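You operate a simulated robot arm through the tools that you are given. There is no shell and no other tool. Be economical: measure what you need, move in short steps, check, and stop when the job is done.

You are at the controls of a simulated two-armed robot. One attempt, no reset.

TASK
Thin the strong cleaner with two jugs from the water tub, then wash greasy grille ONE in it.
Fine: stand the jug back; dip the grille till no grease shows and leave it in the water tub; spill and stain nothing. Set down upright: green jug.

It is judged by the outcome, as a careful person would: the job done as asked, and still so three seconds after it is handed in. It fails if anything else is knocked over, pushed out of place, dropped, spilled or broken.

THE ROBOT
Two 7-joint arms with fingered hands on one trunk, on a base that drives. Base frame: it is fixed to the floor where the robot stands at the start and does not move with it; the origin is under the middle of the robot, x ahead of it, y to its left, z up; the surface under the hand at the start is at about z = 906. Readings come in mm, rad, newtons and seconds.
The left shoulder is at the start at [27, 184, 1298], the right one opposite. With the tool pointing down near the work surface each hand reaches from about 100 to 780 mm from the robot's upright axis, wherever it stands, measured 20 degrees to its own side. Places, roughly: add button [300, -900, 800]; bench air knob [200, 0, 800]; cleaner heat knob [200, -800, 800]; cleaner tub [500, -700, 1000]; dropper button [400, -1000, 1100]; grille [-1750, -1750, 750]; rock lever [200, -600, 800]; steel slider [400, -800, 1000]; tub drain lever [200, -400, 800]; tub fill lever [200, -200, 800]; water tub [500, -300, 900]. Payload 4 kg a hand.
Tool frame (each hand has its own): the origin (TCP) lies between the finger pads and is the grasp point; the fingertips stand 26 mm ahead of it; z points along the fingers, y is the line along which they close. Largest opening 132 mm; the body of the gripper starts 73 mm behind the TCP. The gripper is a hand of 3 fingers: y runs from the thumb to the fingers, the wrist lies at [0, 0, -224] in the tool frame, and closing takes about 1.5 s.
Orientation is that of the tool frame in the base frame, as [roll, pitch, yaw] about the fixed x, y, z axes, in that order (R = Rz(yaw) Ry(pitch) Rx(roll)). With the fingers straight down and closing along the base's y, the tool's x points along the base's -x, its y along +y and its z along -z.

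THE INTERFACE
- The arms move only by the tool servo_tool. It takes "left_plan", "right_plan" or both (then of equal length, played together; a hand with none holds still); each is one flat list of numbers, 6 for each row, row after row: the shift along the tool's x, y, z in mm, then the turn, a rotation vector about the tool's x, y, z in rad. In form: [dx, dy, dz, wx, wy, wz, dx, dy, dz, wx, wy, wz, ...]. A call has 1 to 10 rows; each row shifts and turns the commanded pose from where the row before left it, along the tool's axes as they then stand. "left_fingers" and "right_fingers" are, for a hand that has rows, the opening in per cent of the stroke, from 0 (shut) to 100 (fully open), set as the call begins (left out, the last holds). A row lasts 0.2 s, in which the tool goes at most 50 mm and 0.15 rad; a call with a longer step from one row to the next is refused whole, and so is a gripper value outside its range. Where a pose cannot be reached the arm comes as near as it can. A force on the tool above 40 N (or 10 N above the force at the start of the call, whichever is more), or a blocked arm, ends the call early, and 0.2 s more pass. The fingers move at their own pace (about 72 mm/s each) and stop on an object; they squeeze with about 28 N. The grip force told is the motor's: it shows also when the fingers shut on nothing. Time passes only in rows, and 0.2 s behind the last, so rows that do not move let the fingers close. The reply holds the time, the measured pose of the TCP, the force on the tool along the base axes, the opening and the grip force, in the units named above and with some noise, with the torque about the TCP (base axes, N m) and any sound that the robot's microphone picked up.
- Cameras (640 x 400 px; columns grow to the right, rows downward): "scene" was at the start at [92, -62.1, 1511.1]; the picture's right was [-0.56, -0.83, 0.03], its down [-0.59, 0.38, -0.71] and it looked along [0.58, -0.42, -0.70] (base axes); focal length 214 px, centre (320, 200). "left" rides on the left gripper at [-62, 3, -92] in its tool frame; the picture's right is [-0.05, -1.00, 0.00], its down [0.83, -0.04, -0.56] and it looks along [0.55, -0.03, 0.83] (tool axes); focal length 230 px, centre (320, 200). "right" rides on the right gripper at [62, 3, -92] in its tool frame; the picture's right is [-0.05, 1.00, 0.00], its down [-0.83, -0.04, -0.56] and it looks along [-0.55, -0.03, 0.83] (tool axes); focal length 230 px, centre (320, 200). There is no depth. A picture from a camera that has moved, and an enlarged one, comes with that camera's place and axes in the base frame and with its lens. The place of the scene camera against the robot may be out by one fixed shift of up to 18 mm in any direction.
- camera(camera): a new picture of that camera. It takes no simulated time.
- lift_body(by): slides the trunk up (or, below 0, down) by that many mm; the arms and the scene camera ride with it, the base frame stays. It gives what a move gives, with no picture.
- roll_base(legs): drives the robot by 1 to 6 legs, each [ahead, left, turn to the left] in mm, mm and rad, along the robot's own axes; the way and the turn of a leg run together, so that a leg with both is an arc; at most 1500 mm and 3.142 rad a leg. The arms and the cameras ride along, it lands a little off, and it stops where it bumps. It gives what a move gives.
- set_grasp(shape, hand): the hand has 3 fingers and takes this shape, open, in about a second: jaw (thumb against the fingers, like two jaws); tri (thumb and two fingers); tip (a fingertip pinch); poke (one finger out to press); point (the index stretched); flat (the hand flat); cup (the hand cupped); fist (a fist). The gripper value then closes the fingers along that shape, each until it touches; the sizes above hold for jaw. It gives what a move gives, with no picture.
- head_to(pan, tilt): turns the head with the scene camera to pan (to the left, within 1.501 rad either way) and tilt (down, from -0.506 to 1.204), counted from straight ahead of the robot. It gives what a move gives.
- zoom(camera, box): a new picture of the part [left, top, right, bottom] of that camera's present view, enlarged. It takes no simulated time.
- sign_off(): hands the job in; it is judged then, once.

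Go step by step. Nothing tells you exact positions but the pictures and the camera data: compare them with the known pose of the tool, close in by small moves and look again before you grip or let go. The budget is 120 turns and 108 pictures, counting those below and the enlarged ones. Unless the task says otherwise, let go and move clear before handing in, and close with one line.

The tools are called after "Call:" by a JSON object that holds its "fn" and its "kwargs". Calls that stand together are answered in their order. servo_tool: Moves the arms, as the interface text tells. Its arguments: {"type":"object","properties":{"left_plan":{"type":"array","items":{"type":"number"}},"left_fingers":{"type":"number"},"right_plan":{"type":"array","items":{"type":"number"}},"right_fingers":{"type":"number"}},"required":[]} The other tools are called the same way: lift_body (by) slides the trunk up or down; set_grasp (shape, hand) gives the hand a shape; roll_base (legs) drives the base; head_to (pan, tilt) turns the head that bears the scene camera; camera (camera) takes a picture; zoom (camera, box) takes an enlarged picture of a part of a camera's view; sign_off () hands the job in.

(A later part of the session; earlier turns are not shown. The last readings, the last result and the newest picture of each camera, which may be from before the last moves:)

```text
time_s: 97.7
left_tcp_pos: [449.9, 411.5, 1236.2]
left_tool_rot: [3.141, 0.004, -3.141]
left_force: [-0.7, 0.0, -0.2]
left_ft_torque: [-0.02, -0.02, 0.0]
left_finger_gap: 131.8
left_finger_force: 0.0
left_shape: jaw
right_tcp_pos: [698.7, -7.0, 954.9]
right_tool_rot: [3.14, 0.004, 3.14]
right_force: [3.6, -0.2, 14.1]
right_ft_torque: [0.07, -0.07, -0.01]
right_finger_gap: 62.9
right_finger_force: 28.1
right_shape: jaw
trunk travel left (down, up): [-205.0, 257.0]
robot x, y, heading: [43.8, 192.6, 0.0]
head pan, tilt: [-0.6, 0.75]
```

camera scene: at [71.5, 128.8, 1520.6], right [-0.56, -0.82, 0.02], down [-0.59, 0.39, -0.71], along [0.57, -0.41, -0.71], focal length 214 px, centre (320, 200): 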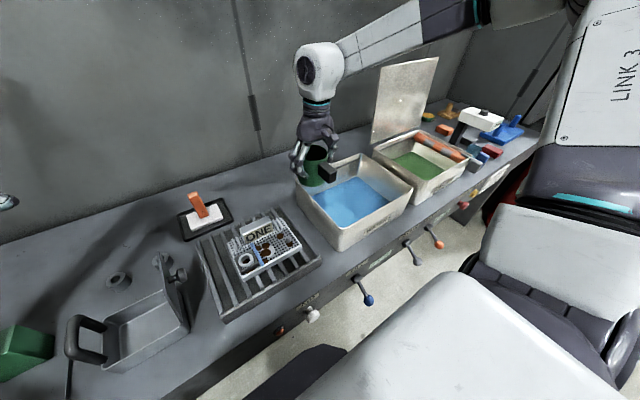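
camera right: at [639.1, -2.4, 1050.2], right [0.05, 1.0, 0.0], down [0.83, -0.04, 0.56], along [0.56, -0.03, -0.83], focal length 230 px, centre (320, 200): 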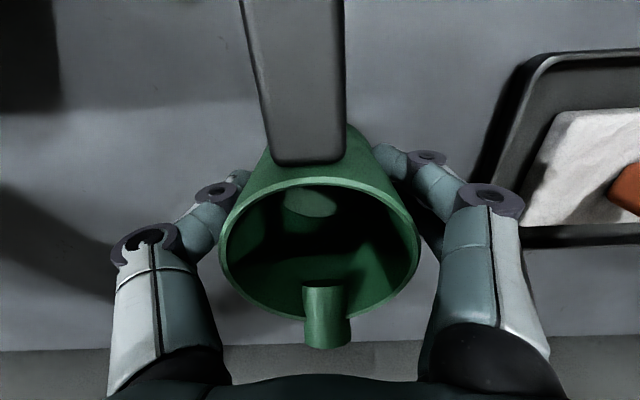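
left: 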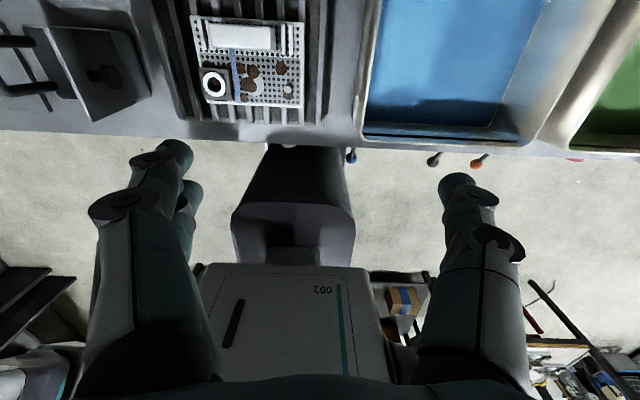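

Contact is clear (14 N). I'll release, then rise.

Call:
{"fn": "servo_tool", "kwargs": {"right_plan": [0, 0, -1, 0, 0, 0, 0, 0, 0, 0, 0, 0, 0, 0, 0, 0, 0, 0, 0, 0, 0, 0, 0, 0, 0, 0, 0, 0, 0, 0, 0, 0, 0, 0, 0, 0, 0, 0, 0, 0, 0, 0], "right_fingers": 100}}

Call:
{"fn": "camera", "kwargs": {"camera": "right"}}

Call:
{"fn": "servo_tool", "kwargs": {"right_plan": [0, 0, -25, 0, 0, 0, 0, 0, -40, 0, 0, 0, 0, 0, -40, 0, 0, 0, 0, 0, -40, 0, 0, 0]}}

Call:
{"fn": "zoom", "kwargs": {"camera": "scene", "box": [140, 60, 380, 300]}}

```text
time_s: 99.3
left_tcp_pos: [450.9, 410.4, 1236.2]
left_tool_rot: [-3.141, 0.001, -3.14]
left_force: [0.7, -0.3, 0.2]
left_ft_torque: [0.04, 0.0, 0.01]
left_finger_gap: 132.1
left_finger_force: 0.0
left_shape: jaw
right_tcp_pos: [699.7, -6.4, 953.2]
right_tool_rot: [-3.141, 0.003, 3.14]
right_force: [-0.4, 0.8, 0.9]
right_ft_torque: [-0.01, 0.02, 0.0]
right_finger_gap: 132.0
right_finger_force: 0.0
right_shape: jaw
trunk travel left (down, up): [-205.0, 257.0]
robot x, y, heading: [40.7, 193.8, 0.0]
head pan, tilt: [-0.6, 0.75]
```

```text
53 pictures are left
camera right: at [638.7, -2.8, 1046.2], right [0.05, 1.0, 0.0], down [0.83, -0.04, 0.56], along [0.56, -0.03, -0.83], focal length 230 px, centre (320, 200)
```

right: 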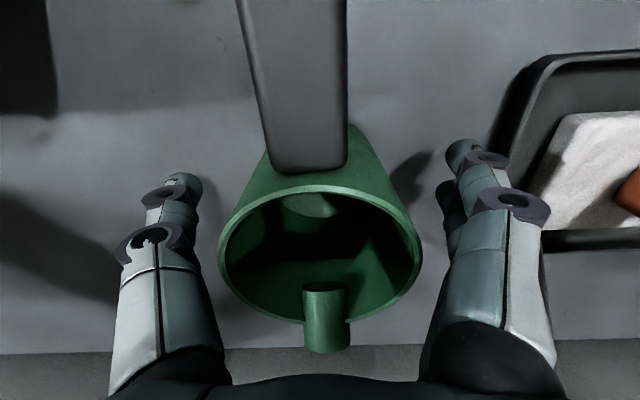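

```text
time_s: 100.3
left_tcp_pos: [451.1, 412.0, 1236.2]
left_tool_rot: [-3.142, 0.002, 3.141]
left_force: [-0.3, 1.1, 0.5]
left_ft_torque: [0.02, -0.02, 0.0]
left_finger_gap: 131.9
left_finger_force: 0.0
left_shape: jaw
right_tcp_pos: [696.1, -12.9, 1097.7]
right_tool_rot: [-3.14, -0.001, 3.14]
right_force: [0.3, 0.2, 0.1]
right_ft_torque: [0.0, -0.02, -0.02]
right_finger_gap: 131.8
right_finger_force: 0.0
right_shape: jaw
right hand out of reach, approached as far as the arm can: row 4
trunk travel left (down, up): [-205.0, 257.0]
robot x, y, heading: [42.7, 191.4, 0.003]
head pan, tilt: [-0.6, 0.75]
```

```text
1.67 times, centred on (260, 180) of scene
camera zoom: at [197.5, 130.1, 1373.4], right [-0.56, -0.83, 0.1], down [-0.68, 0.39, -0.63], along [0.48, -0.41, -0.77], focal length 358 px, centre (420, 233)
```

zoom: 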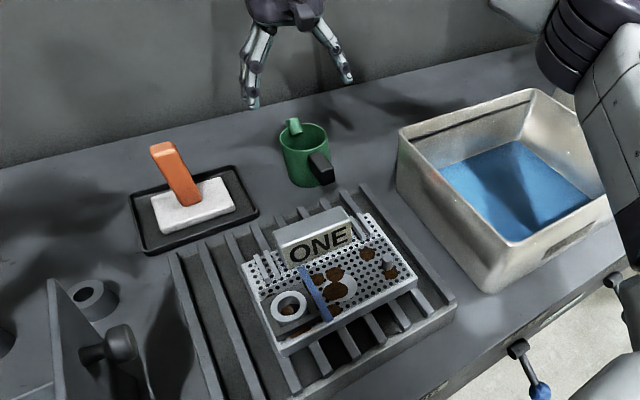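

The jug stands upright in place. Next I'll raise the trunk, draw the hand back over the grille and study it.

Call:
{"fn": "servo_tool", "kwargs": {"right_plan": [40, 0, -25, 0, 0, 0, 40, 0, -25, 0, 0, 0, 45, 0, 0, 0, 0, 0, 45, 0, 0, 0, 0, 0, 45, 0, 0, 0, 0, 0]}}

Call:
{"fn": "lift_body", "kwargs": {"by": 120}}

Call:
{"fn": "roll_base", "kwargs": {"legs": [[-60, 0, 0]]}}

Call:
{"fn": "camera", "kwargs": {"camera": "right"}}

Call:
{"fn": "camera", "kwargs": {"camera": "scene"}}

```text
time_s: 101.5
left_tcp_pos: [450.4, 411.1, 1235.7]
left_tool_rot: [3.141, 0.002, 3.141]
left_force: [0.1, -0.4, -0.7]
left_ft_torque: [0.02, 0.01, -0.05]
left_finger_gap: 131.8
left_finger_force: 0.0
left_shape: jaw
right_tcp_pos: [477.3, -12.8, 1148.7]
right_tool_rot: [3.141, 0.0, 3.14]
right_force: [-1.0, 0.0, 0.3]
right_ft_torque: [0.0, 0.03, -0.03]
right_finger_gap: 131.9
right_finger_force: 0.0
right_shape: jaw
trunk travel left (down, up): [-205.0, 257.0]
robot x, y, heading: [40.6, 191.7, 0.002]
head pan, tilt: [-0.6, 0.75]
```

```text
time_s: 103.0
left_tcp_pos: [452.8, 411.0, 1354.9]
left_tool_rot: [3.141, 0.001, 3.141]
left_force: [0.3, -0.1, -0.2]
left_ft_torque: [0.01, 0.02, 0.01]
left_finger_gap: 131.9
left_finger_force: 0.2
left_shape: jaw
right_tcp_pos: [482.4, -12.2, 1266.8]
right_tool_rot: [3.141, 0.0, 3.14]
right_force: [-0.4, 0.8, -0.2]
right_ft_torque: [0.01, 0.0, 0.01]
right_finger_gap: 131.7
right_finger_force: 0.0
right_shape: jaw
trunk travel left (down, up): [-325.0, 137.0]
robot x, y, heading: [44.1, 191.3, -0.003]
head pan, tilt: [-0.6, 0.75]
```

```text
time_s: 103.9
left_tcp_pos: [399.7, 410.6, 1352.4]
left_tool_rot: [-3.141, -0.004, 3.141]
left_force: [1.5, 0.2, 0.7]
left_ft_torque: [0.01, 0.04, -0.02]
left_finger_gap: 131.8
left_finger_force: 0.1
left_shape: jaw
right_tcp_pos: [431.4, -13.3, 1263.4]
right_tool_rot: [3.141, -0.006, 3.14]
right_force: [1.4, 0.1, -0.6]
right_ft_torque: [0.03, 0.04, 0.03]
right_finger_gap: 131.8
right_finger_force: 0.0
right_shape: jaw
trunk travel left (down, up): [-325.0, 137.0]
robot x, y, heading: [-15.2, 193.2, 0.001]
head pan, tilt: [-0.6, 0.75]
```

```text
51 pictures are left
camera right: at [369.7, -7.8, 1357.5], right [0.05, 1.0, 0.0], down [0.83, -0.04, 0.55], along [0.55, -0.03, -0.84], focal length 230 px, centre (320, 200)
```

right: 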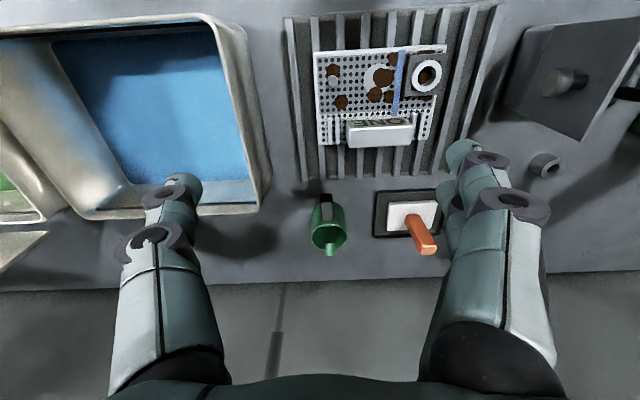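

```text
50 pictures are left
camera scene: at [83.4, 130.1, 1508.9], right [-0.56, -0.83, 0.03], down [-0.6, 0.39, -0.7], along [0.56, -0.41, -0.71], focal length 214 px, centre (320, 200)
```

scene: 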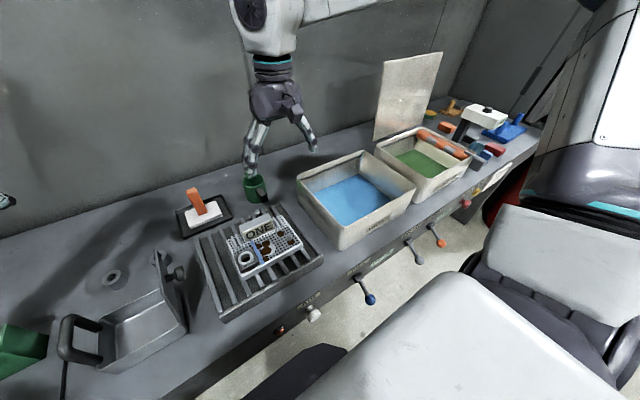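

The grille lies at about x 375–515, y −17…172, with the ONE block (≈100 mm long in y, ~30 mm thick) as its natural grip, so the fingers must close along x. I'll test in the air which yaw direction the wrist allows.

Call:
{"fn": "servo_tool", "kwargs": {"right_plan": [0, 0, 0, 0, 0, -0.145, 0, 0, 0, 0, 0, -0.145, 0, 0, 0, 0, 0, -0.145, 0, 0, 0, 0, 0, -0.145, 0, 0, 0, 0, 0, -0.145, 0, 0, 0, 0, 0, -0.145, 0, 0, 0, 0, 0, -0.145, 0, 0, 0, 0, 0, -0.145, 0, 0, 0, 0, 0, -0.145, 0, 0, 0, 0, 0, -0.145]}}

```text
time_s: 106.1
left_tcp_pos: [392.7, 410.5, 1354.9]
left_tool_rot: [-3.141, 0.0, 3.141]
left_force: [0.4, -0.2, -0.3]
left_ft_torque: [0.02, -0.07, -0.01]
left_finger_gap: 131.9
left_finger_force: 0.1
left_shape: jaw
right_tcp_pos: [422.6, -12.9, 1267.4]
right_tool_rot: [3.141, 0.0, -1.69]
right_force: [0.5, 0.1, -0.1]
right_ft_torque: [0.01, -0.02, -0.03]
right_finger_gap: 131.9
right_finger_force: 0.1
right_shape: jaw
trunk travel left (down, up): [-325.0, 137.0]
robot x, y, heading: [-14.6, 190.0, 0.001]
head pan, tilt: [-0.6, 0.75]
```

Positive yaw works fine. I'll finish to 90° and come down over the block for a closer look.

Call:
{"fn": "servo_tool", "kwargs": {"right_plan": [0, 0, 0, 0, 0, -0.12, -35, -28, 15, 0, 0, 0, -35, -29, 15, 0, 0, 0, -20, 0, 40, 0, 0, 0, 0, 0, 40, 0, 0, 0]}}

Call:
{"fn": "camera", "kwargs": {"camera": "right"}}

Call:
{"fn": "camera", "kwargs": {"camera": "scene"}}

```text
time_s: 107.3
left_tcp_pos: [395.2, 410.0, 1354.1]
left_tool_rot: [3.139, 0.001, 3.139]
left_force: [-0.6, -0.8, 0.5]
left_ft_torque: [-0.04, -0.01, -0.02]
left_finger_gap: 132.3
left_finger_force: 0.1
left_shape: jaw
right_tcp_pos: [480.5, 78.1, 1155.7]
right_tool_rot: [-3.141, 0.0, -1.575]
right_force: [0.3, -0.8, 1.1]
right_ft_torque: [0.01, 0.01, -0.01]
right_finger_gap: 131.8
right_finger_force: 0.0
right_shape: jaw
trunk travel left (down, up): [-325.0, 137.0]
robot x, y, heading: [-17.1, 191.3, -0.001]
head pan, tilt: [-0.6, 0.75]
```

```text
49 pictures are left
camera right: at [478.1, 17.4, 1248.8], right [-1.0, 0.05, 0.0], down [0.05, 0.83, 0.56], along [0.03, 0.55, -0.83], focal length 230 px, centre (320, 200)
```

right: 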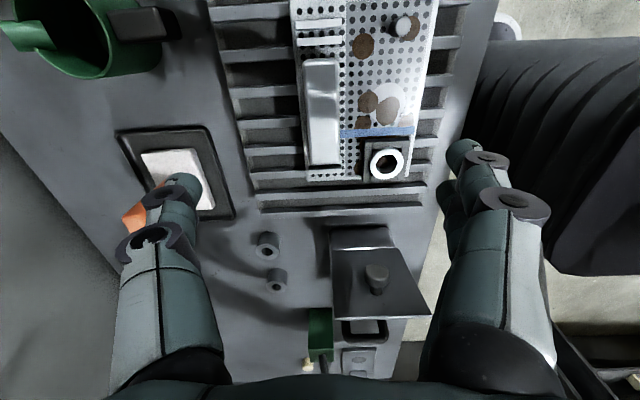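

```text
48 pictures are left
camera scene: at [75.6, 129.8, 1509.8], right [-0.56, -0.82, 0.03], down [-0.6, 0.39, -0.7], along [0.57, -0.41, -0.71], focal length 214 px, centre (320, 200)
```

scene: 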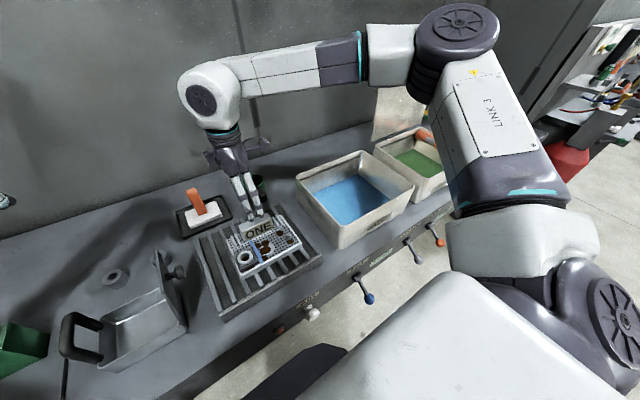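

The block centre is near [479, 73] with its top about z 1034 and the plate top about z 985. I'll narrow the opening and descend part way, then look.

Call:
{"fn": "servo_tool", "kwargs": {"right_plan": [5, 2, 35, 0, 0, 0, 0, 0, 30, 0, 0, 0, 0, 0, 20, 0, 0, 0, 0, 0, 0, 0, 0, 0], "right_fingers": 65}}

Call:
{"fn": "camera", "kwargs": {"camera": "right"}}

Call:
{"fn": "zoom", "kwargs": {"camera": "scene", "box": [180, 140, 330, 310]}}

```text
time_s: 108.3
left_tcp_pos: [393.5, 410.1, 1354.6]
left_tool_rot: [3.14, 0.001, -3.141]
left_force: [0.5, -0.1, -0.3]
left_ft_torque: [0.01, -0.02, 0.05]
left_finger_gap: 131.8
left_finger_force: 0.0
left_shape: jaw
right_tcp_pos: [478.8, 73.0, 1073.2]
right_tool_rot: [3.14, 0.001, -1.572]
right_force: [0.5, -0.9, 0.3]
right_ft_torque: [-0.01, -0.02, 0.02]
right_finger_gap: 86.3
right_finger_force: 0.1
right_shape: jaw
trunk travel left (down, up): [-325.0, 137.0]
robot x, y, heading: [-16.7, 190.7, -0.006]
head pan, tilt: [-0.6, 0.75]
```

```text
47 pictures are left
camera right: at [475.6, 12.3, 1165.4], right [-1.0, 0.05, 0.0], down [0.04, 0.83, 0.55], along [0.03, 0.55, -0.83], focal length 230 px, centre (320, 200)
```

right: 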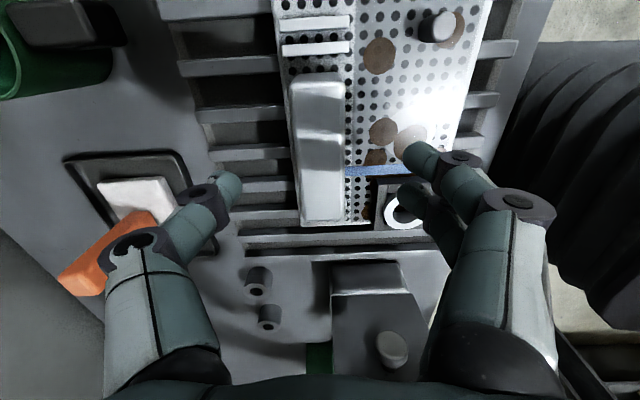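

```text
2.35 times, centred on (255, 225) of scene
camera zoom: at [74.7, 130.0, 1509.9], right [-0.56, -0.82, 0.03], down [-0.6, 0.39, -0.7], along [0.57, -0.41, -0.71], focal length 505 px, centre (473, 141)
```

zoom: 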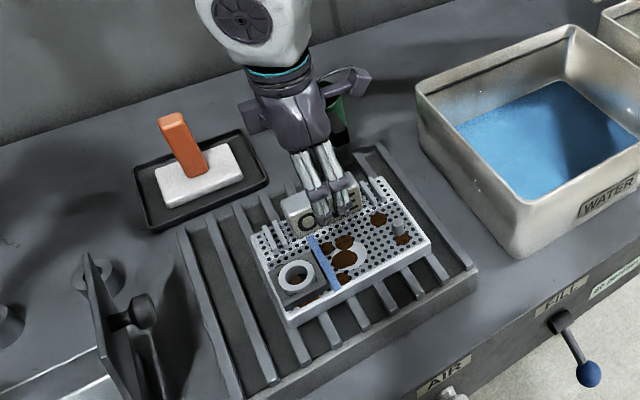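

Call:
{"fn": "servo_tool", "kwargs": {"right_plan": [10, 0, 20, 0, 0, 0, 0, 0, 18, 0, 0, 0, 0, 0, 12, 0, 0, 0, 0, 0, 0, 0, 0, 0]}}

Call:
{"fn": "camera", "kwargs": {"camera": "right"}}

Call:
{"fn": "zoom", "kwargs": {"camera": "scene", "box": [200, 160, 320, 290]}}

```text
time_s: 109.3
left_tcp_pos: [394.0, 410.3, 1355.5]
left_tool_rot: [-3.14, 0.002, 3.14]
left_force: [0.1, 1.4, -1.4]
left_ft_torque: [-0.01, 0.03, 0.02]
left_finger_gap: 131.7
left_finger_force: 0.1
left_shape: jaw
right_tcp_pos: [477.8, 62.1, 1021.3]
right_tool_rot: [-3.141, 0.0, -1.572]
right_force: [-0.1, 0.0, -0.1]
right_ft_torque: [0.02, -0.02, -0.04]
right_finger_gap: 86.3
right_finger_force: 0.0
right_shape: jaw
trunk travel left (down, up): [-325.0, 137.0]
robot x, y, heading: [-15.7, 190.3, -0.001]
head pan, tilt: [-0.6, 0.75]
```

```text
45 pictures are left
camera right: at [475.4, 2.1, 1114.9], right [-1.0, 0.05, 0.0], down [0.05, 0.83, 0.56], along [0.03, 0.55, -0.83], focal length 230 px, centre (320, 200)
```

right: 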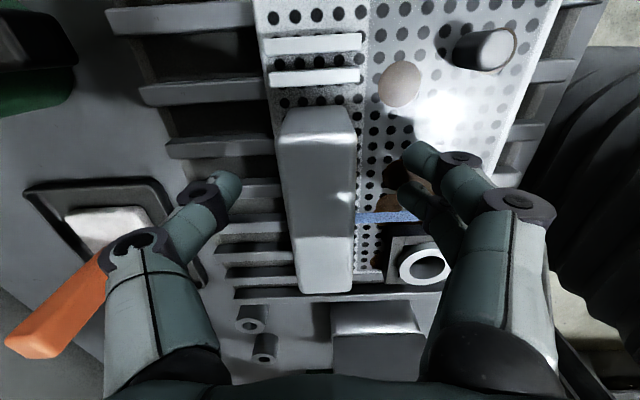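

```text
3.08 times, centred on (260, 225) of scene
camera zoom: at [74.9, 130.0, 1509.9], right [-0.56, -0.82, 0.03], down [-0.6, 0.39, -0.7], along [0.57, -0.41, -0.71], focal length 660 px, centre (505, 123)
```

zoom: 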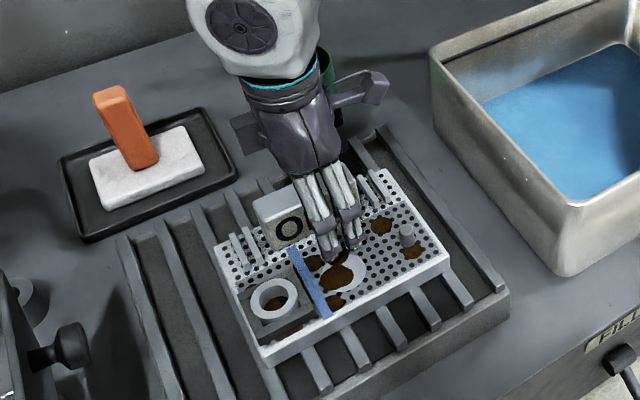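

Call:
{"fn": "servo_tool", "kwargs": {"right_plan": [0, 0, 5, 0, 0, 0, 0, 0, 4, 0, 0, 0, 0, 0, 3, 0, 0, 0, 0, 0, 0, 0, 0, 0]}}

Call:
{"fn": "zoom", "kwargs": {"camera": "right", "box": [200, 90, 460, 300]}}

Call:
{"fn": "zoom", "kwargs": {"camera": "scene", "box": [230, 190, 300, 260]}}

```text
time_s: 110.3
left_tcp_pos: [391.8, 411.3, 1356.8]
left_tool_rot: [3.141, 0.003, 3.141]
left_force: [-0.9, 0.3, -0.1]
left_ft_torque: [0.03, -0.02, 0.01]
left_finger_gap: 131.7
left_finger_force: 0.0
left_shape: jaw
right_tcp_pos: [474.9, 61.5, 1014.9]
right_tool_rot: [-3.133, 0.004, -1.575]
right_force: [3.5, 0.4, 38.8]
right_ft_torque: [-0.03, 1.94, -0.03]
right_finger_gap: 82.5
right_finger_force: 0.1
right_shape: jaw
right hand out of reach, approached as far as the arm can: row 3
trunk travel left (down, up): [-325.0, 137.0]
robot x, y, heading: [-18.1, 193.0, -0.001]
head pan, tilt: [-0.6, 0.75]
```

```text
1.90 times, centred on (330, 195) of right
camera zoom: at [472.6, 0.7, 1108.4], right [-1.0, 0.05, -0.01], down [0.04, 0.83, 0.56], along [0.04, 0.56, -0.83], focal length 438 px, centre (301, 210)
```

zoom: 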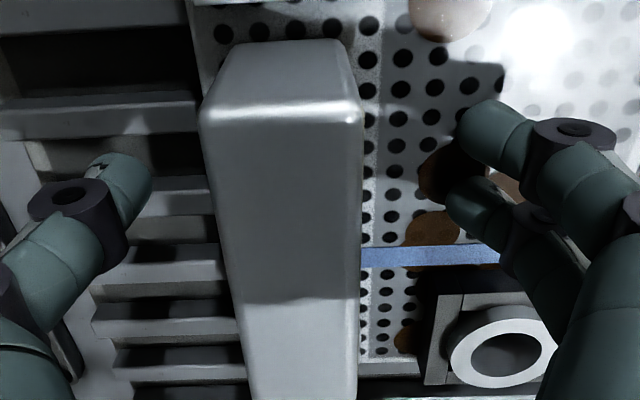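

```text
5.71 times, centred on (265, 225) of scene
camera zoom: at [72.5, 131.2, 1510.4], right [-0.56, -0.82, 0.03], down [-0.6, 0.38, -0.7], along [0.57, -0.41, -0.71], focal length 1226 px, centre (634, 57)
```

zoom: 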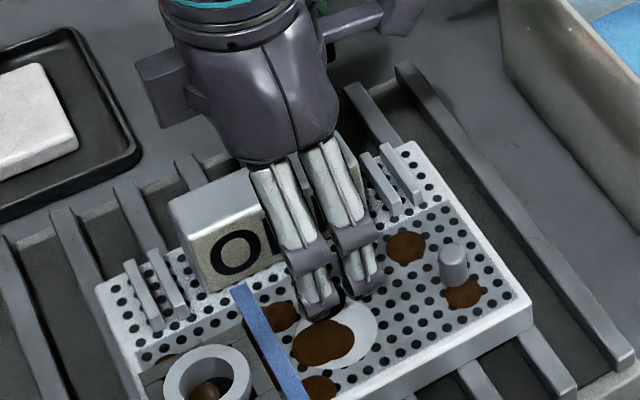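

The fingertips touched the plate (top about z 988). I'll raise 6 mm and close on the block.

Call:
{"fn": "servo_tool", "kwargs": {"right_plan": [0, 0, -8, 0, 0, 0, 0, -3, 0, 0, 0, 0, 0, 0, 0, 0, 0, 0]}}

Call:
{"fn": "servo_tool", "kwargs": {"right_plan": [0, 0, 0, 0, 0, 0, 0, 0, 0, 0, 0, 0, 0, 0, 0, 0, 0, 0, 0, 0, 0, 0, 0, 0, 0, 0, 0, 0, 0, 0, 0, 0, 0, 0, 0, 0], "right_fingers": 0}}

Call:
{"fn": "camera", "kwargs": {"camera": "right"}}

Call:
{"fn": "zoom", "kwargs": {"camera": "scene", "box": [200, 160, 320, 290]}}

```text
time_s: 111.1
left_tcp_pos: [394.6, 410.0, 1354.9]
left_tool_rot: [3.142, 0.002, 3.139]
left_force: [-1.2, 0.1, -0.2]
left_ft_torque: [0.0, 0.0, 0.01]
left_finger_gap: 131.7
left_finger_force: 0.0
left_shape: jaw
right_tcp_pos: [478.2, 60.1, 1020.0]
right_tool_rot: [3.14, -0.002, -1.573]
right_force: [0.7, 0.4, -0.7]
right_ft_torque: [0.0, -0.02, -0.01]
right_finger_gap: 86.3
right_finger_force: 0.2
right_shape: jaw
trunk travel left (down, up): [-325.0, 137.0]
robot x, y, heading: [-14.6, 195.3, 0.002]
head pan, tilt: [-0.6, 0.75]
```

```text
time_s: 112.5
left_tcp_pos: [394.5, 410.1, 1355.4]
left_tool_rot: [3.14, 0.0, 3.141]
left_force: [0.1, 0.3, 0.2]
left_ft_torque: [0.01, -0.03, -0.02]
left_finger_gap: 131.9
left_finger_force: 0.0
left_shape: jaw
right_tcp_pos: [478.5, 59.9, 1018.5]
right_tool_rot: [3.139, 0.001, -1.575]
right_force: [0.4, 0.1, -1.2]
right_ft_torque: [-0.01, -0.02, 0.04]
right_finger_gap: 24.2
right_finger_force: 28.0
right_shape: jaw
trunk travel left (down, up): [-325.0, 137.0]
robot x, y, heading: [-15.5, 192.9, 0.004]
head pan, tilt: [-0.6, 0.75]
```

```text
41 pictures are left
camera right: at [476.6, -0.7, 1112.8], right [-1.0, 0.05, 0.0], down [0.05, 0.83, 0.55], along [0.03, 0.55, -0.83], focal length 230 px, centre (320, 200)
```

right: 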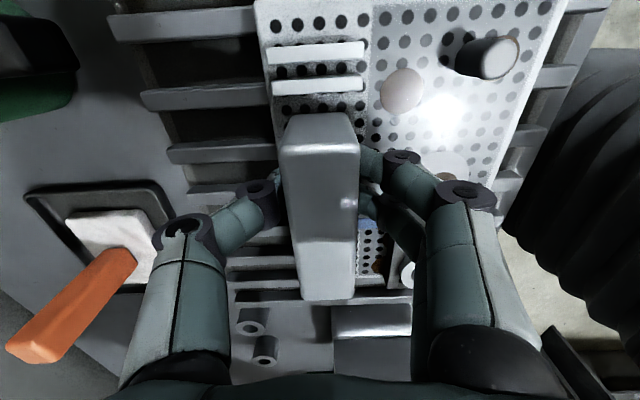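

```text
3.08 times, centred on (260, 225) of scene
camera zoom: at [75.5, 130.0, 1509.8], right [-0.56, -0.82, 0.03], down [-0.6, 0.39, -0.7], along [0.57, -0.41, -0.71], focal length 660 px, centre (505, 123)
```

zoom: 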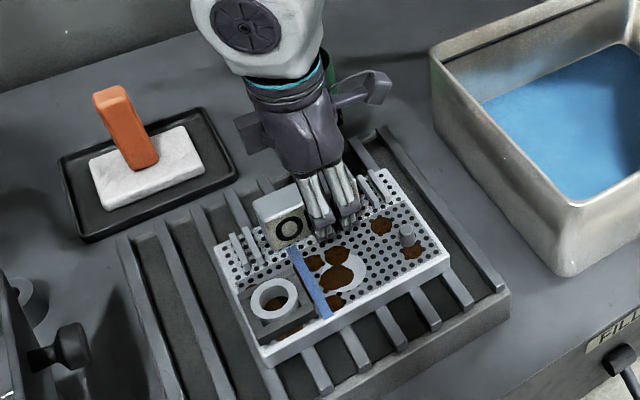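

Gripped (block 24 mm thick). Lifting gently and checking.

Call:
{"fn": "servo_tool", "kwargs": {"right_plan": [0, 0, -8, 0, 0, 0, 0, 0, -15, 0, 0, 0, 0, 0, -20, 0, 0, 0, 0, 0, -25, 0, 0, 0, 0, 0, 0, 0, 0, 0]}}

Call:
{"fn": "zoom", "kwargs": {"camera": "scene", "box": [190, 120, 340, 290]}}

```text
time_s: 113.7
left_tcp_pos: [395.1, 409.7, 1354.5]
left_tool_rot: [3.141, 0.001, -3.141]
left_force: [0.7, 0.8, -0.4]
left_ft_torque: [0.0, 0.03, 0.0]
left_finger_gap: 131.9
left_finger_force: 0.0
left_shape: jaw
right_tcp_pos: [478.3, 58.6, 1087.7]
right_tool_rot: [3.141, 0.001, -1.572]
right_force: [-0.7, -0.3, -4.4]
right_ft_torque: [-0.07, -0.15, 0.01]
right_finger_gap: 24.4
right_finger_force: 28.3
right_shape: jaw
trunk travel left (down, up): [-325.0, 137.0]
robot x, y, heading: [-19.4, 189.9, -0.001]
head pan, tilt: [-0.6, 0.75]
```

```text
2.35 times, centred on (265, 205) of scene
camera zoom: at [76.0, 129.9, 1509.7], right [-0.56, -0.82, 0.03], down [-0.6, 0.39, -0.7], along [0.57, -0.41, -0.71], focal length 505 px, centre (449, 188)
```

zoom: 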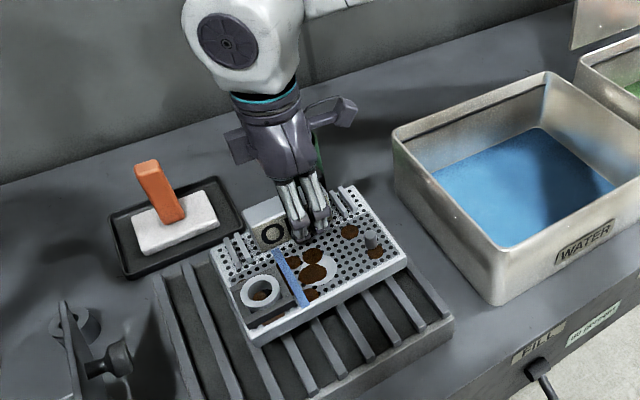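

Held level. I'll raise it and drive over to the cleaner tub.

Call:
{"fn": "servo_tool", "kwargs": {"right_plan": [0, 0, -40, 0, 0, 0, 0, 0, -40, 0, 0, 0, 0, 0, -35, 0, 0, 0, 0, 0, 0, 0, 0, 0]}}

Call:
{"fn": "roll_base", "kwargs": {"legs": [[0, -728, 0]]}}

Call:
{"fn": "camera", "kwargs": {"camera": "scene"}}

Call:
{"fn": "camera", "kwargs": {"camera": "right"}}

```text
time_s: 114.7
left_tcp_pos: [393.9, 410.7, 1354.1]
left_tool_rot: [3.141, 0.002, 3.14]
left_force: [-0.2, -0.2, 2.0]
left_ft_torque: [0.03, -0.01, 0.0]
left_finger_gap: 132.0
left_finger_force: 0.1
left_shape: jaw
right_tcp_pos: [478.7, 59.6, 1202.4]
right_tool_rot: [-3.141, -0.002, -1.574]
right_force: [-0.7, 0.8, -5.1]
right_ft_torque: [-0.06, -0.14, 0.02]
right_finger_gap: 24.6
right_finger_force: 28.1
right_shape: jaw
trunk travel left (down, up): [-325.0, 137.0]
robot x, y, heading: [-15.1, 194.6, -0.003]
head pan, tilt: [-0.6, 0.75]
```

```text
time_s: 118.7
left_tcp_pos: [392.2, -320.1, 1354.5]
left_tool_rot: [3.141, -0.001, 3.133]
left_force: [-0.3, -0.8, 0.1]
left_ft_torque: [0.0, 0.02, -0.01]
left_finger_gap: 132.1
left_finger_force: 0.1
left_shape: jaw
right_tcp_pos: [473.8, -671.8, 1202.2]
right_tool_rot: [3.139, -0.002, -1.579]
right_force: [-0.2, 0.4, -4.4]
right_ft_torque: [-0.07, -0.15, -0.01]
right_finger_gap: 24.2
right_finger_force: 27.8
right_shape: jaw
trunk travel left (down, up): [-325.0, 137.0]
robot x, y, heading: [-21.7, -539.0, -0.009]
head pan, tilt: [-0.6, 0.75]
```

```text
38 pictures are left
camera scene: at [71.9, -597.7, 1509.8], right [-0.57, -0.82, 0.03], down [-0.6, 0.39, -0.7], along [0.56, -0.42, -0.71], focal length 214 px, centre (320, 200)
```

scene: 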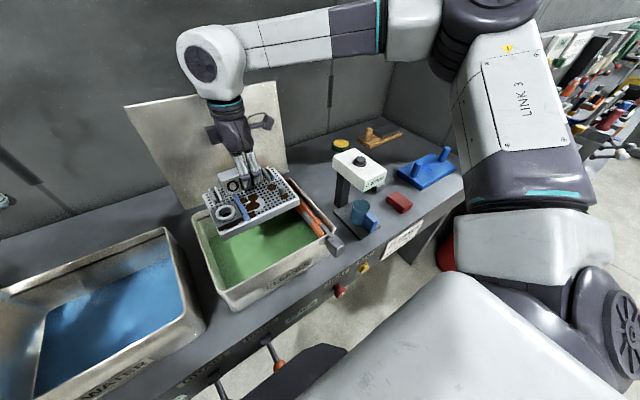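

```text
37 pictures are left
camera right: at [472.0, -731.3, 1295.8], right [-1.0, 0.06, 0.0], down [0.05, 0.83, 0.55], along [0.03, 0.55, -0.83], focal length 230 px, centre (320, 200)
```

right: 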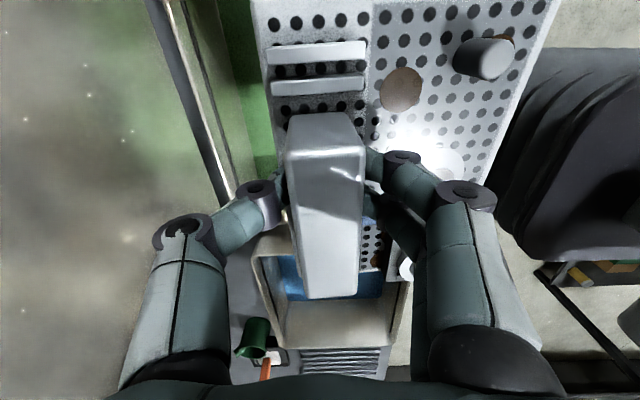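

Call:
{"fn": "zoom", "kwargs": {"camera": "scene", "box": [170, 140, 350, 320]}}

```text
2.22 times, centred on (260, 230) of scene
camera zoom: at [71.9, -597.7, 1509.8], right [-0.57, -0.82, 0.03], down [-0.6, 0.39, -0.7], along [0.56, -0.42, -0.71], focal length 477 px, centre (453, 133)
```

zoom: 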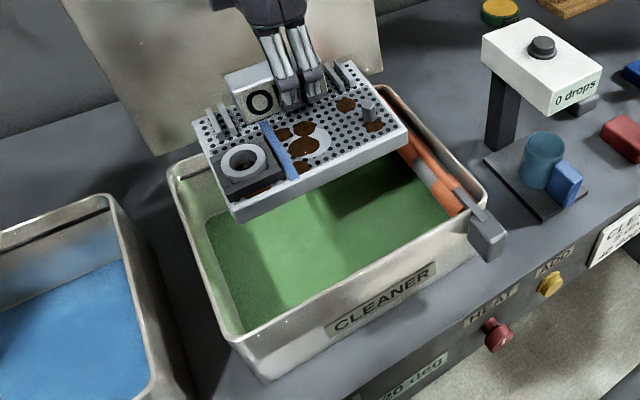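

I'll centre the plate (TCP to about [498, −692]) and descend toward the rim.

Call:
{"fn": "servo_tool", "kwargs": {"right_plan": [20, -25, 0, 0, 0, 0, 0, 0, 35, 0, 0, -0.008, 0, 0, 35, 0, 0, 0, 0, 0, 30, 0, 0, 0, 0, 0, 0, 0, 0, 0]}}

Call:
{"fn": "zoom", "kwargs": {"camera": "scene", "box": [170, 140, 350, 320]}}

Call:
{"fn": "camera", "kwargs": {"camera": "right"}}

```text
time_s: 119.9
left_tcp_pos: [392.9, -320.6, 1354.9]
left_tool_rot: [3.141, 0.001, 3.134]
left_force: [-0.3, 0.4, -0.1]
left_ft_torque: [-0.01, 0.01, 0.03]
left_finger_gap: 131.7
left_finger_force: 0.0
left_shape: jaw
right_tcp_pos: [500.2, -691.9, 1102.7]
right_tool_rot: [-3.14, -0.001, -1.573]
right_force: [0.2, -0.1, -4.3]
right_ft_torque: [-0.04, -0.14, 0.05]
right_finger_gap: 24.5
right_finger_force: 27.8
right_shape: jaw
trunk travel left (down, up): [-325.0, 137.0]
robot x, y, heading: [-22.6, -539.5, -0.009]
head pan, tilt: [-0.6, 0.75]
```

```text
2.22 times, centred on (260, 230) of scene
camera zoom: at [71.6, -598.3, 1509.9], right [-0.57, -0.82, 0.03], down [-0.6, 0.39, -0.7], along [0.57, -0.42, -0.71], focal length 477 px, centre (453, 133)
```

zoom: 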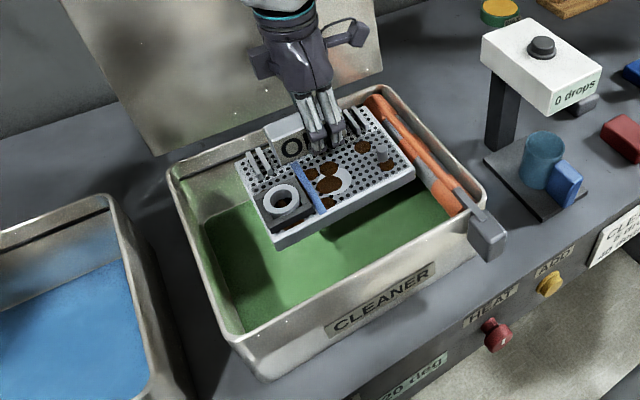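

```text
34 pictures are left
camera right: at [497.3, -752.5, 1195.8], right [-1.0, 0.05, 0.0], down [0.05, 0.83, 0.55], along [0.03, 0.55, -0.83], focal length 230 px, centre (320, 200)
```

right: 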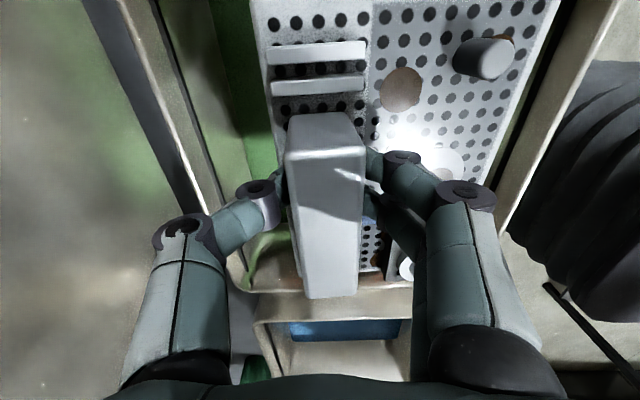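

Call:
{"fn": "servo_tool", "kwargs": {"right_plan": [0, 0, 25, 0, 0, 0, 0, 0, 25, 0, 0, 0, 0, 0, 15, 0, 0, 0, 0, 0, 0, 0, 0, 0]}}

Call:
{"fn": "zoom", "kwargs": {"camera": "scene", "box": [170, 140, 350, 320]}}

Call:
{"fn": "camera", "kwargs": {"camera": "right"}}

```text
time_s: 120.9
left_tcp_pos: [394.0, -321.3, 1355.1]
left_tool_rot: [-3.141, 0.001, 3.133]
left_force: [-1.1, -0.1, 0.0]
left_ft_torque: [0.03, 0.03, -0.01]
left_finger_gap: 131.9
left_finger_force: 0.1
left_shape: jaw
right_tcp_pos: [499.1, -691.5, 1035.6]
right_tool_rot: [-3.141, 0.001, -1.573]
right_force: [0.2, 0.1, -4.0]
right_ft_torque: [-0.03, -0.14, -0.01]
right_finger_gap: 24.2
right_finger_force: 28.0
right_shape: jaw
trunk travel left (down, up): [-325.0, 137.0]
robot x, y, heading: [-17.7, -537.4, -0.003]
head pan, tilt: [-0.6, 0.75]
```

```text
2.22 times, centred on (260, 230) of scene
camera zoom: at [72.1, -598.6, 1509.8], right [-0.57, -0.82, 0.03], down [-0.6, 0.39, -0.7], along [0.56, -0.42, -0.71], focal length 477 px, centre (453, 133)
```

zoom: 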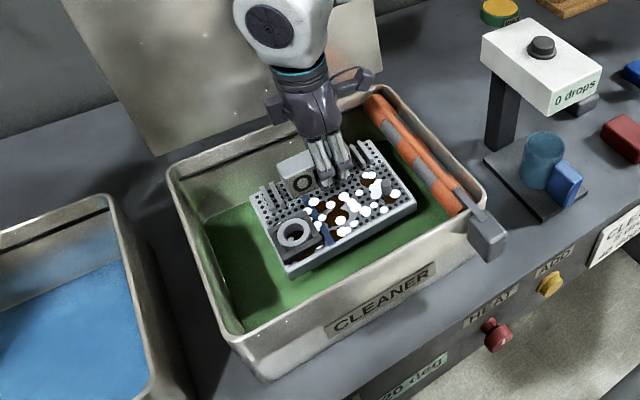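

```text
32 pictures are left
camera right: at [497.5, -752.3, 1129.8], right [-1.0, 0.05, 0.0], down [0.05, 0.83, 0.55], along [0.03, 0.55, -0.83], focal length 230 px, centre (320, 200)
```

right: 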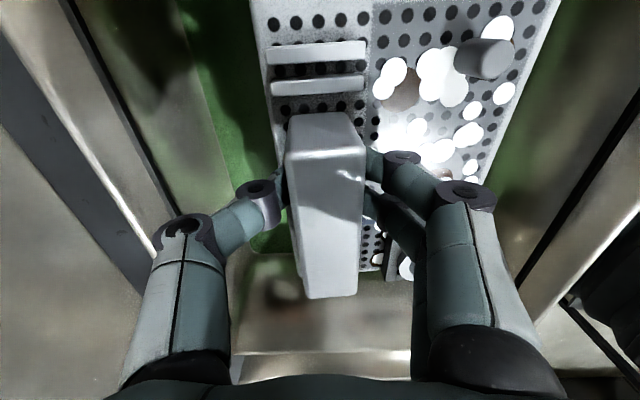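

Foam is forming on the grease. I'll go a bit deeper and hold.

Call:
{"fn": "servo_tool", "kwargs": {"right_plan": [0, 0, 12, 0, 0, 0, 0, 0, 12, 0, 0, 0, 0, 0, 10, 0, 0, 0, 0, 0, 0, 0, 0, 0, 0, 0, 0, 0, 0, 0, 0, 0, 0, 0, 0, 0, 0, 0, 0, 0, 0, 0]}}

Call:
{"fn": "zoom", "kwargs": {"camera": "scene", "box": [190, 160, 350, 300]}}

```text
time_s: 122.5
left_tcp_pos: [392.6, -320.4, 1354.6]
left_tool_rot: [-3.141, -0.002, 3.133]
left_force: [0.0, 0.0, 0.7]
left_ft_torque: [0.02, 0.01, 0.04]
left_finger_gap: 131.7
left_finger_force: 0.0
left_shape: jaw
right_tcp_pos: [497.3, -694.4, 1005.4]
right_tool_rot: [3.14, 0.001, -1.574]
right_force: [-0.1, 0.7, -4.6]
right_ft_torque: [-0.03, -0.16, 0.0]
right_finger_gap: 24.5
right_finger_force: 28.2
right_shape: jaw
right hand out of reach, approached as far as the arm can: row 3
trunk travel left (down, up): [-325.0, 137.0]
robot x, y, heading: [-14.5, -536.9, -0.007]
head pan, tilt: [-0.6, 0.75]
```

```text
2.86 times, centred on (270, 230) of scene
camera zoom: at [72.0, -598.6, 1509.8], right [-0.57, -0.82, 0.03], down [-0.6, 0.39, -0.7], along [0.56, -0.42, -0.71], focal length 613 px, centre (463, 114)
```

zoom: 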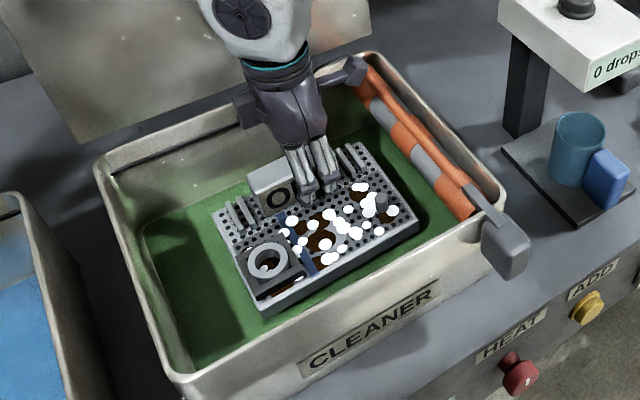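

Call:
{"fn": "lift_body", "kwargs": {"by": -20}}

Call:
{"fn": "servo_tool", "kwargs": {"right_plan": [0, 0, 0, 0, 0, 0, 0, 0, 0, 0, 0, 0, 0, 0, 0, 0, 0, 0, 0, 0, 0, 0, 0, 0, 0, 0, 0, 0, 0, 0, 0, 0, 0, 0, 0, 0, 0, 0, 0, 0, 0, 0, 0, 0, 0, 0, 0, 0, 0, 0, 0, 0, 0, 0]}}

Call:
{"fn": "zoom", "kwargs": {"camera": "scene", "box": [190, 150, 350, 290]}}

```text
time_s: 123.2
left_tcp_pos: [392.7, -321.1, 1335.0]
left_tool_rot: [-3.14, -0.001, 3.134]
left_force: [0.4, -1.1, 0.7]
left_ft_torque: [0.0, -0.02, -0.02]
left_finger_gap: 131.8
left_finger_force: 0.1
left_shape: jaw
right_tcp_pos: [498.3, -695.0, 985.0]
right_tool_rot: [3.141, -0.001, -1.572]
right_force: [0.4, -0.6, -4.0]
right_ft_torque: [-0.06, -0.17, 0.04]
right_finger_gap: 24.6
right_finger_force: 27.5
right_shape: jaw
trunk travel left (down, up): [-305.0, 157.0]
robot x, y, heading: [-15.2, -537.2, -0.003]
head pan, tilt: [-0.6, 0.75]
```

```text
time_s: 125.2
left_tcp_pos: [394.2, -321.4, 1335.1]
left_tool_rot: [-3.141, 0.0, 3.133]
left_force: [-0.7, 1.0, 0.5]
left_ft_torque: [0.03, 0.03, -0.01]
left_finger_gap: 131.9
left_finger_force: 0.1
left_shape: jaw
right_tcp_pos: [498.0, -694.7, 984.5]
right_tool_rot: [3.14, 0.001, -1.573]
right_force: [-0.6, -0.3, -5.2]
right_ft_torque: [-0.08, -0.19, 0.01]
right_finger_gap: 24.2
right_finger_force: 27.7
right_shape: jaw
trunk travel left (down, up): [-305.0, 157.0]
robot x, y, heading: [-21.0, -536.8, -0.008]
head pan, tilt: [-0.6, 0.75]
```

```text
2.86 times, centred on (270, 220) of scene
camera zoom: at [80.2, -598.7, 1488.0], right [-0.57, -0.82, 0.04], down [-0.61, 0.39, -0.69], along [0.55, -0.42, -0.72], focal length 613 px, centre (463, 143)
```

zoom: 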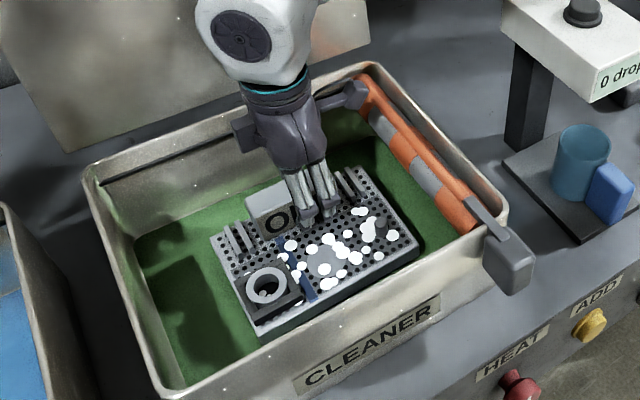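

Call:
{"fn": "servo_tool", "kwargs": {"right_plan": [0, 0, 0, 0, 0, 0, 0, 0, 0, 0, 0, 0, 0, 0, 0, 0, 0, 0, 0, 0, 0, 0, 0, 0, 0, 0, 0, 0, 0, 0, 0, 0, 0, 0, 0, 0, 0, 0, 0, 0, 0, 0, 0, 0, 0, 0, 0, 0, 0, 0, 0, 0, 0, 0]}}

Call:
{"fn": "zoom", "kwargs": {"camera": "scene", "box": [230, 180, 310, 260]}}

Call:
{"fn": "camera", "kwargs": {"camera": "right"}}

```text
time_s: 127.2
left_tcp_pos: [392.9, -321.7, 1334.4]
left_tool_rot: [3.141, 0.0, 3.133]
left_force: [0.9, -0.7, -0.2]
left_ft_torque: [-0.01, 0.03, -0.02]
left_finger_gap: 131.7
left_finger_force: 0.0
left_shape: jaw
right_tcp_pos: [498.8, -693.1, 986.2]
right_tool_rot: [3.138, 0.002, -1.572]
right_force: [-0.3, 0.4, -4.5]
right_ft_torque: [-0.04, -0.15, 0.0]
right_finger_gap: 24.2
right_finger_force: 27.9
right_shape: jaw
trunk travel left (down, up): [-305.0, 157.0]
robot x, y, heading: [-16.1, -536.9, -0.008]
head pan, tilt: [-0.6, 0.75]
```

```text
5.00 times, centred on (270, 220) of scene
camera zoom: at [80.2, -598.7, 1488.0], right [-0.57, -0.82, 0.04], down [-0.61, 0.39, -0.69], along [0.55, -0.42, -0.72], focal length 1072 px, centre (570, 100)
```

zoom: 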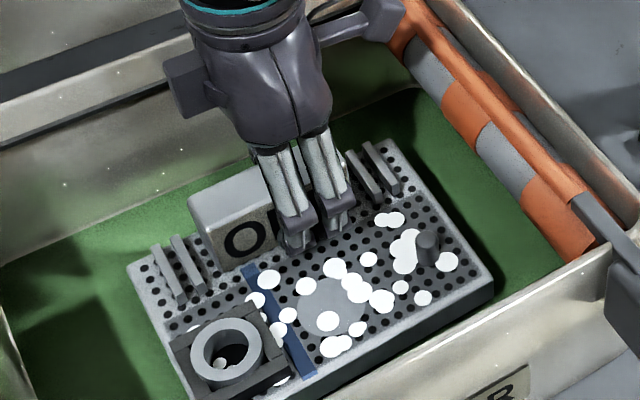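

```text
28 pictures are left
camera right: at [495.3, -754.8, 1077.9], right [-1.0, 0.05, 0.0], down [0.05, 0.83, 0.55], along [0.03, 0.55, -0.83], focal length 230 px, centre (320, 200)
```

right: 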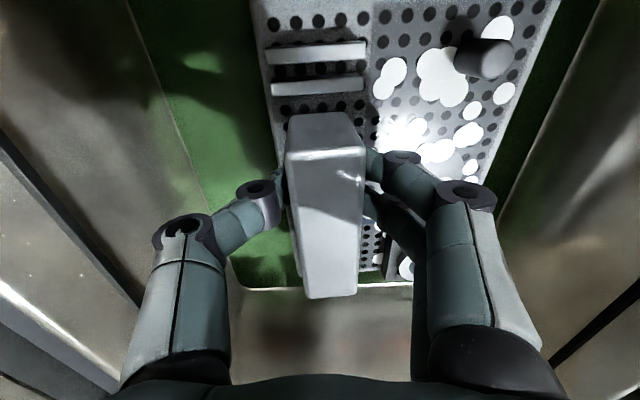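

No brown shows any more, only foam. I'll lift it out slowly, tilt it a little to drain over the cleaner tub, and check for drips before crossing.

Call:
{"fn": "servo_tool", "kwargs": {"right_plan": [0, 0, -15, 0, 0, 0, 0, 0, -15, 0, 0, 0, 0, 0, -20, 0, 0, 0, 0, 0, -20, 0, 0, 0, 0, 0, -20, 0, 0, 0, 0, 0, -20, 0, 0, 0, 0, 0, -20, 0, 0, 0, 0, 0, 0, 0, 0, 0, 0, 0, 0, 0, 0, 0, 0, 0, 0, 0, 0, 0]}}

Call:
{"fn": "servo_tool", "kwargs": {"right_plan": [0, 0, 0, 0.13, 0, 0, 0, 0, 0, 0.13, 0, 0, 0, 0, 0, 0, 0, 0, 0, 0, 0, 0, 0, 0, 0, 0, 0, 0, 0, 0, 0, 0, 0, 0, 0, 0, 0, 0, 0, 0, 0, 0, 0, 0, 0, 0, 0, 0, 0, 0, 0, 0, 0, 0]}}

Call:
{"fn": "zoom", "kwargs": {"camera": "scene", "box": [190, 130, 350, 290]}}

```text
time_s: 129.4
left_tcp_pos: [392.3, -322.2, 1335.5]
left_tool_rot: [-3.14, 0.0, 3.132]
left_force: [0.8, 0.7, -0.3]
left_ft_torque: [0.02, 0.05, 0.01]
left_finger_gap: 131.8
left_finger_force: 0.1
left_shape: jaw
right_tcp_pos: [497.3, -694.8, 1113.9]
right_tool_rot: [3.139, 0.0, -1.573]
right_force: [-0.4, 0.8, -3.6]
right_ft_torque: [-0.03, -0.17, -0.01]
right_finger_gap: 24.5
right_finger_force: 28.0
right_shape: jaw
trunk travel left (down, up): [-305.0, 157.0]
robot x, y, heading: [-20.0, -536.3, -0.009]
head pan, tilt: [-0.6, 0.75]
```

```text
time_s: 131.4
left_tcp_pos: [393.2, -320.3, 1334.8]
left_tool_rot: [-3.14, 0.001, 3.134]
left_force: [-1.2, -0.4, 0.3]
left_ft_torque: [0.02, -0.01, -0.02]
left_finger_gap: 131.8
left_finger_force: 0.1
left_shape: jaw
right_tcp_pos: [497.6, -693.4, 1114.0]
right_tool_rot: [-2.883, 0.0, -1.572]
right_force: [0.1, 0.2, -4.2]
right_ft_torque: [-0.06, -0.07, -0.02]
right_finger_gap: 24.6
right_finger_force: 28.2
right_shape: jaw
trunk travel left (down, up): [-305.0, 157.0]
robot x, y, heading: [-23.6, -540.0, -0.007]
head pan, tilt: [-0.6, 0.75]
```

```text
2.50 times, centred on (270, 210) of scene
camera zoom: at [80.4, -598.7, 1488.0], right [-0.57, -0.82, 0.04], down [-0.61, 0.39, -0.69], along [0.55, -0.42, -0.72], focal length 536 px, centre (445, 175)
```

zoom: 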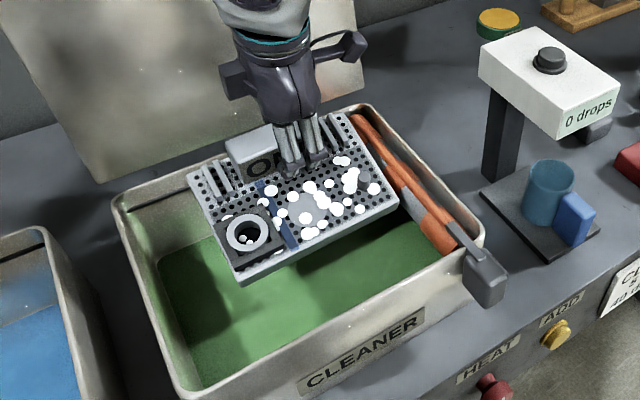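

Grease is gone. I'll level it, wait a bit more, raise and cross to the water tub.

Call:
{"fn": "servo_tool", "kwargs": {"right_plan": [0, 0, 0, 0, 0, 0, 0, 0, 0, 0, 0, 0, 0, 0, 0, 0, 0, 0, 0, 0, 0, 0, 0, 0, 0, 0, 0, 0, 0, 0, 0, 0, 0, -0.13, 0, 0, 0, 0, 0, -0.13, 0, 0, 0, 0, -20, 0, 0, 0, 0, 0, -20, 0, 0, 0, 0, 0, 0, 0, 0, 0]}}

Call:
{"fn": "zoom", "kwargs": {"camera": "scene", "box": [170, 110, 350, 290]}}

Call:
{"fn": "roll_base", "kwargs": {"legs": [[0, 375, 0]]}}

Call:
{"fn": "camera", "kwargs": {"camera": "scene"}}

Call:
{"fn": "camera", "kwargs": {"camera": "right"}}

```text
time_s: 133.6
left_tcp_pos: [393.8, -322.0, 1334.3]
left_tool_rot: [-3.141, -0.001, 3.132]
left_force: [0.2, 0.3, -0.2]
left_ft_torque: [0.01, 0.03, -0.01]
left_finger_gap: 132.0
left_finger_force: 0.1
left_shape: jaw
right_tcp_pos: [498.6, -694.8, 1155.6]
right_tool_rot: [3.136, -0.001, -1.573]
right_force: [0.0, 0.4, -4.1]
right_ft_torque: [-0.03, -0.13, 0.02]
right_finger_gap: 24.6
right_finger_force: 27.7
right_shape: jaw
trunk travel left (down, up): [-305.0, 157.0]
robot x, y, heading: [-19.6, -536.4, -0.013]
head pan, tilt: [-0.6, 0.75]
```

```text
2.22 times, centred on (260, 200) of scene
camera zoom: at [81.1, -598.9, 1487.9], right [-0.57, -0.82, 0.04], down [-0.61, 0.39, -0.69], along [0.55, -0.42, -0.72], focal length 477 px, centre (453, 200)
```

zoom: 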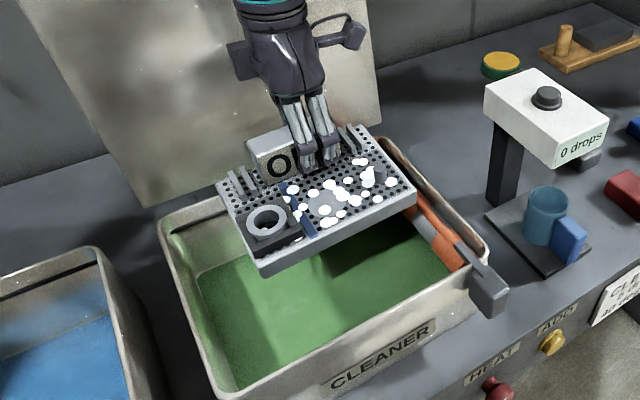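

```text
time_s: 136.0
left_tcp_pos: [394.0, 57.2, 1335.9]
left_tool_rot: [3.138, 0.0, 3.137]
left_force: [0.1, -1.2, -0.6]
left_ft_torque: [0.01, -0.03, 0.02]
left_finger_gap: 132.1
left_finger_force: 0.0
left_shape: jaw
right_tcp_pos: [501.4, -316.5, 1153.8]
right_tool_rot: [3.14, 0.001, -1.568]
right_force: [-0.3, -0.3, -4.1]
right_ft_torque: [-0.03, -0.15, -0.01]
right_finger_gap: 24.3
right_finger_force: 27.5
right_shape: jaw
trunk travel left (down, up): [-305.0, 157.0]
robot x, y, heading: [-19.4, -162.2, -0.004]
head pan, tilt: [-0.6, 0.75]
```

```text
25 pictures are left
camera scene: at [82.7, -223.0, 1488.0], right [-0.57, -0.82, 0.04], down [-0.61, 0.39, -0.69], along [0.56, -0.41, -0.72], focal length 214 px, centre (320, 200)
```

scene: 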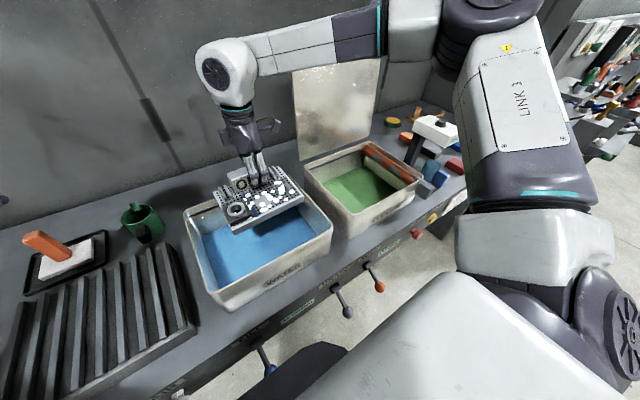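

```text
24 pictures are left
camera right: at [499.2, -376.3, 1247.5], right [-1.0, 0.05, 0.0], down [0.04, 0.83, 0.56], along [0.03, 0.55, -0.83], focal length 230 px, centre (320, 200)
```

right: 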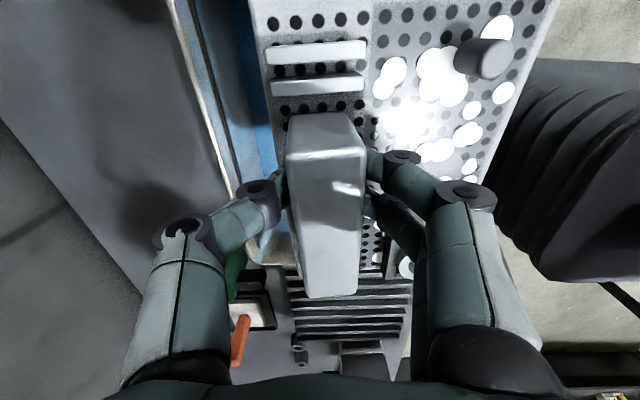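

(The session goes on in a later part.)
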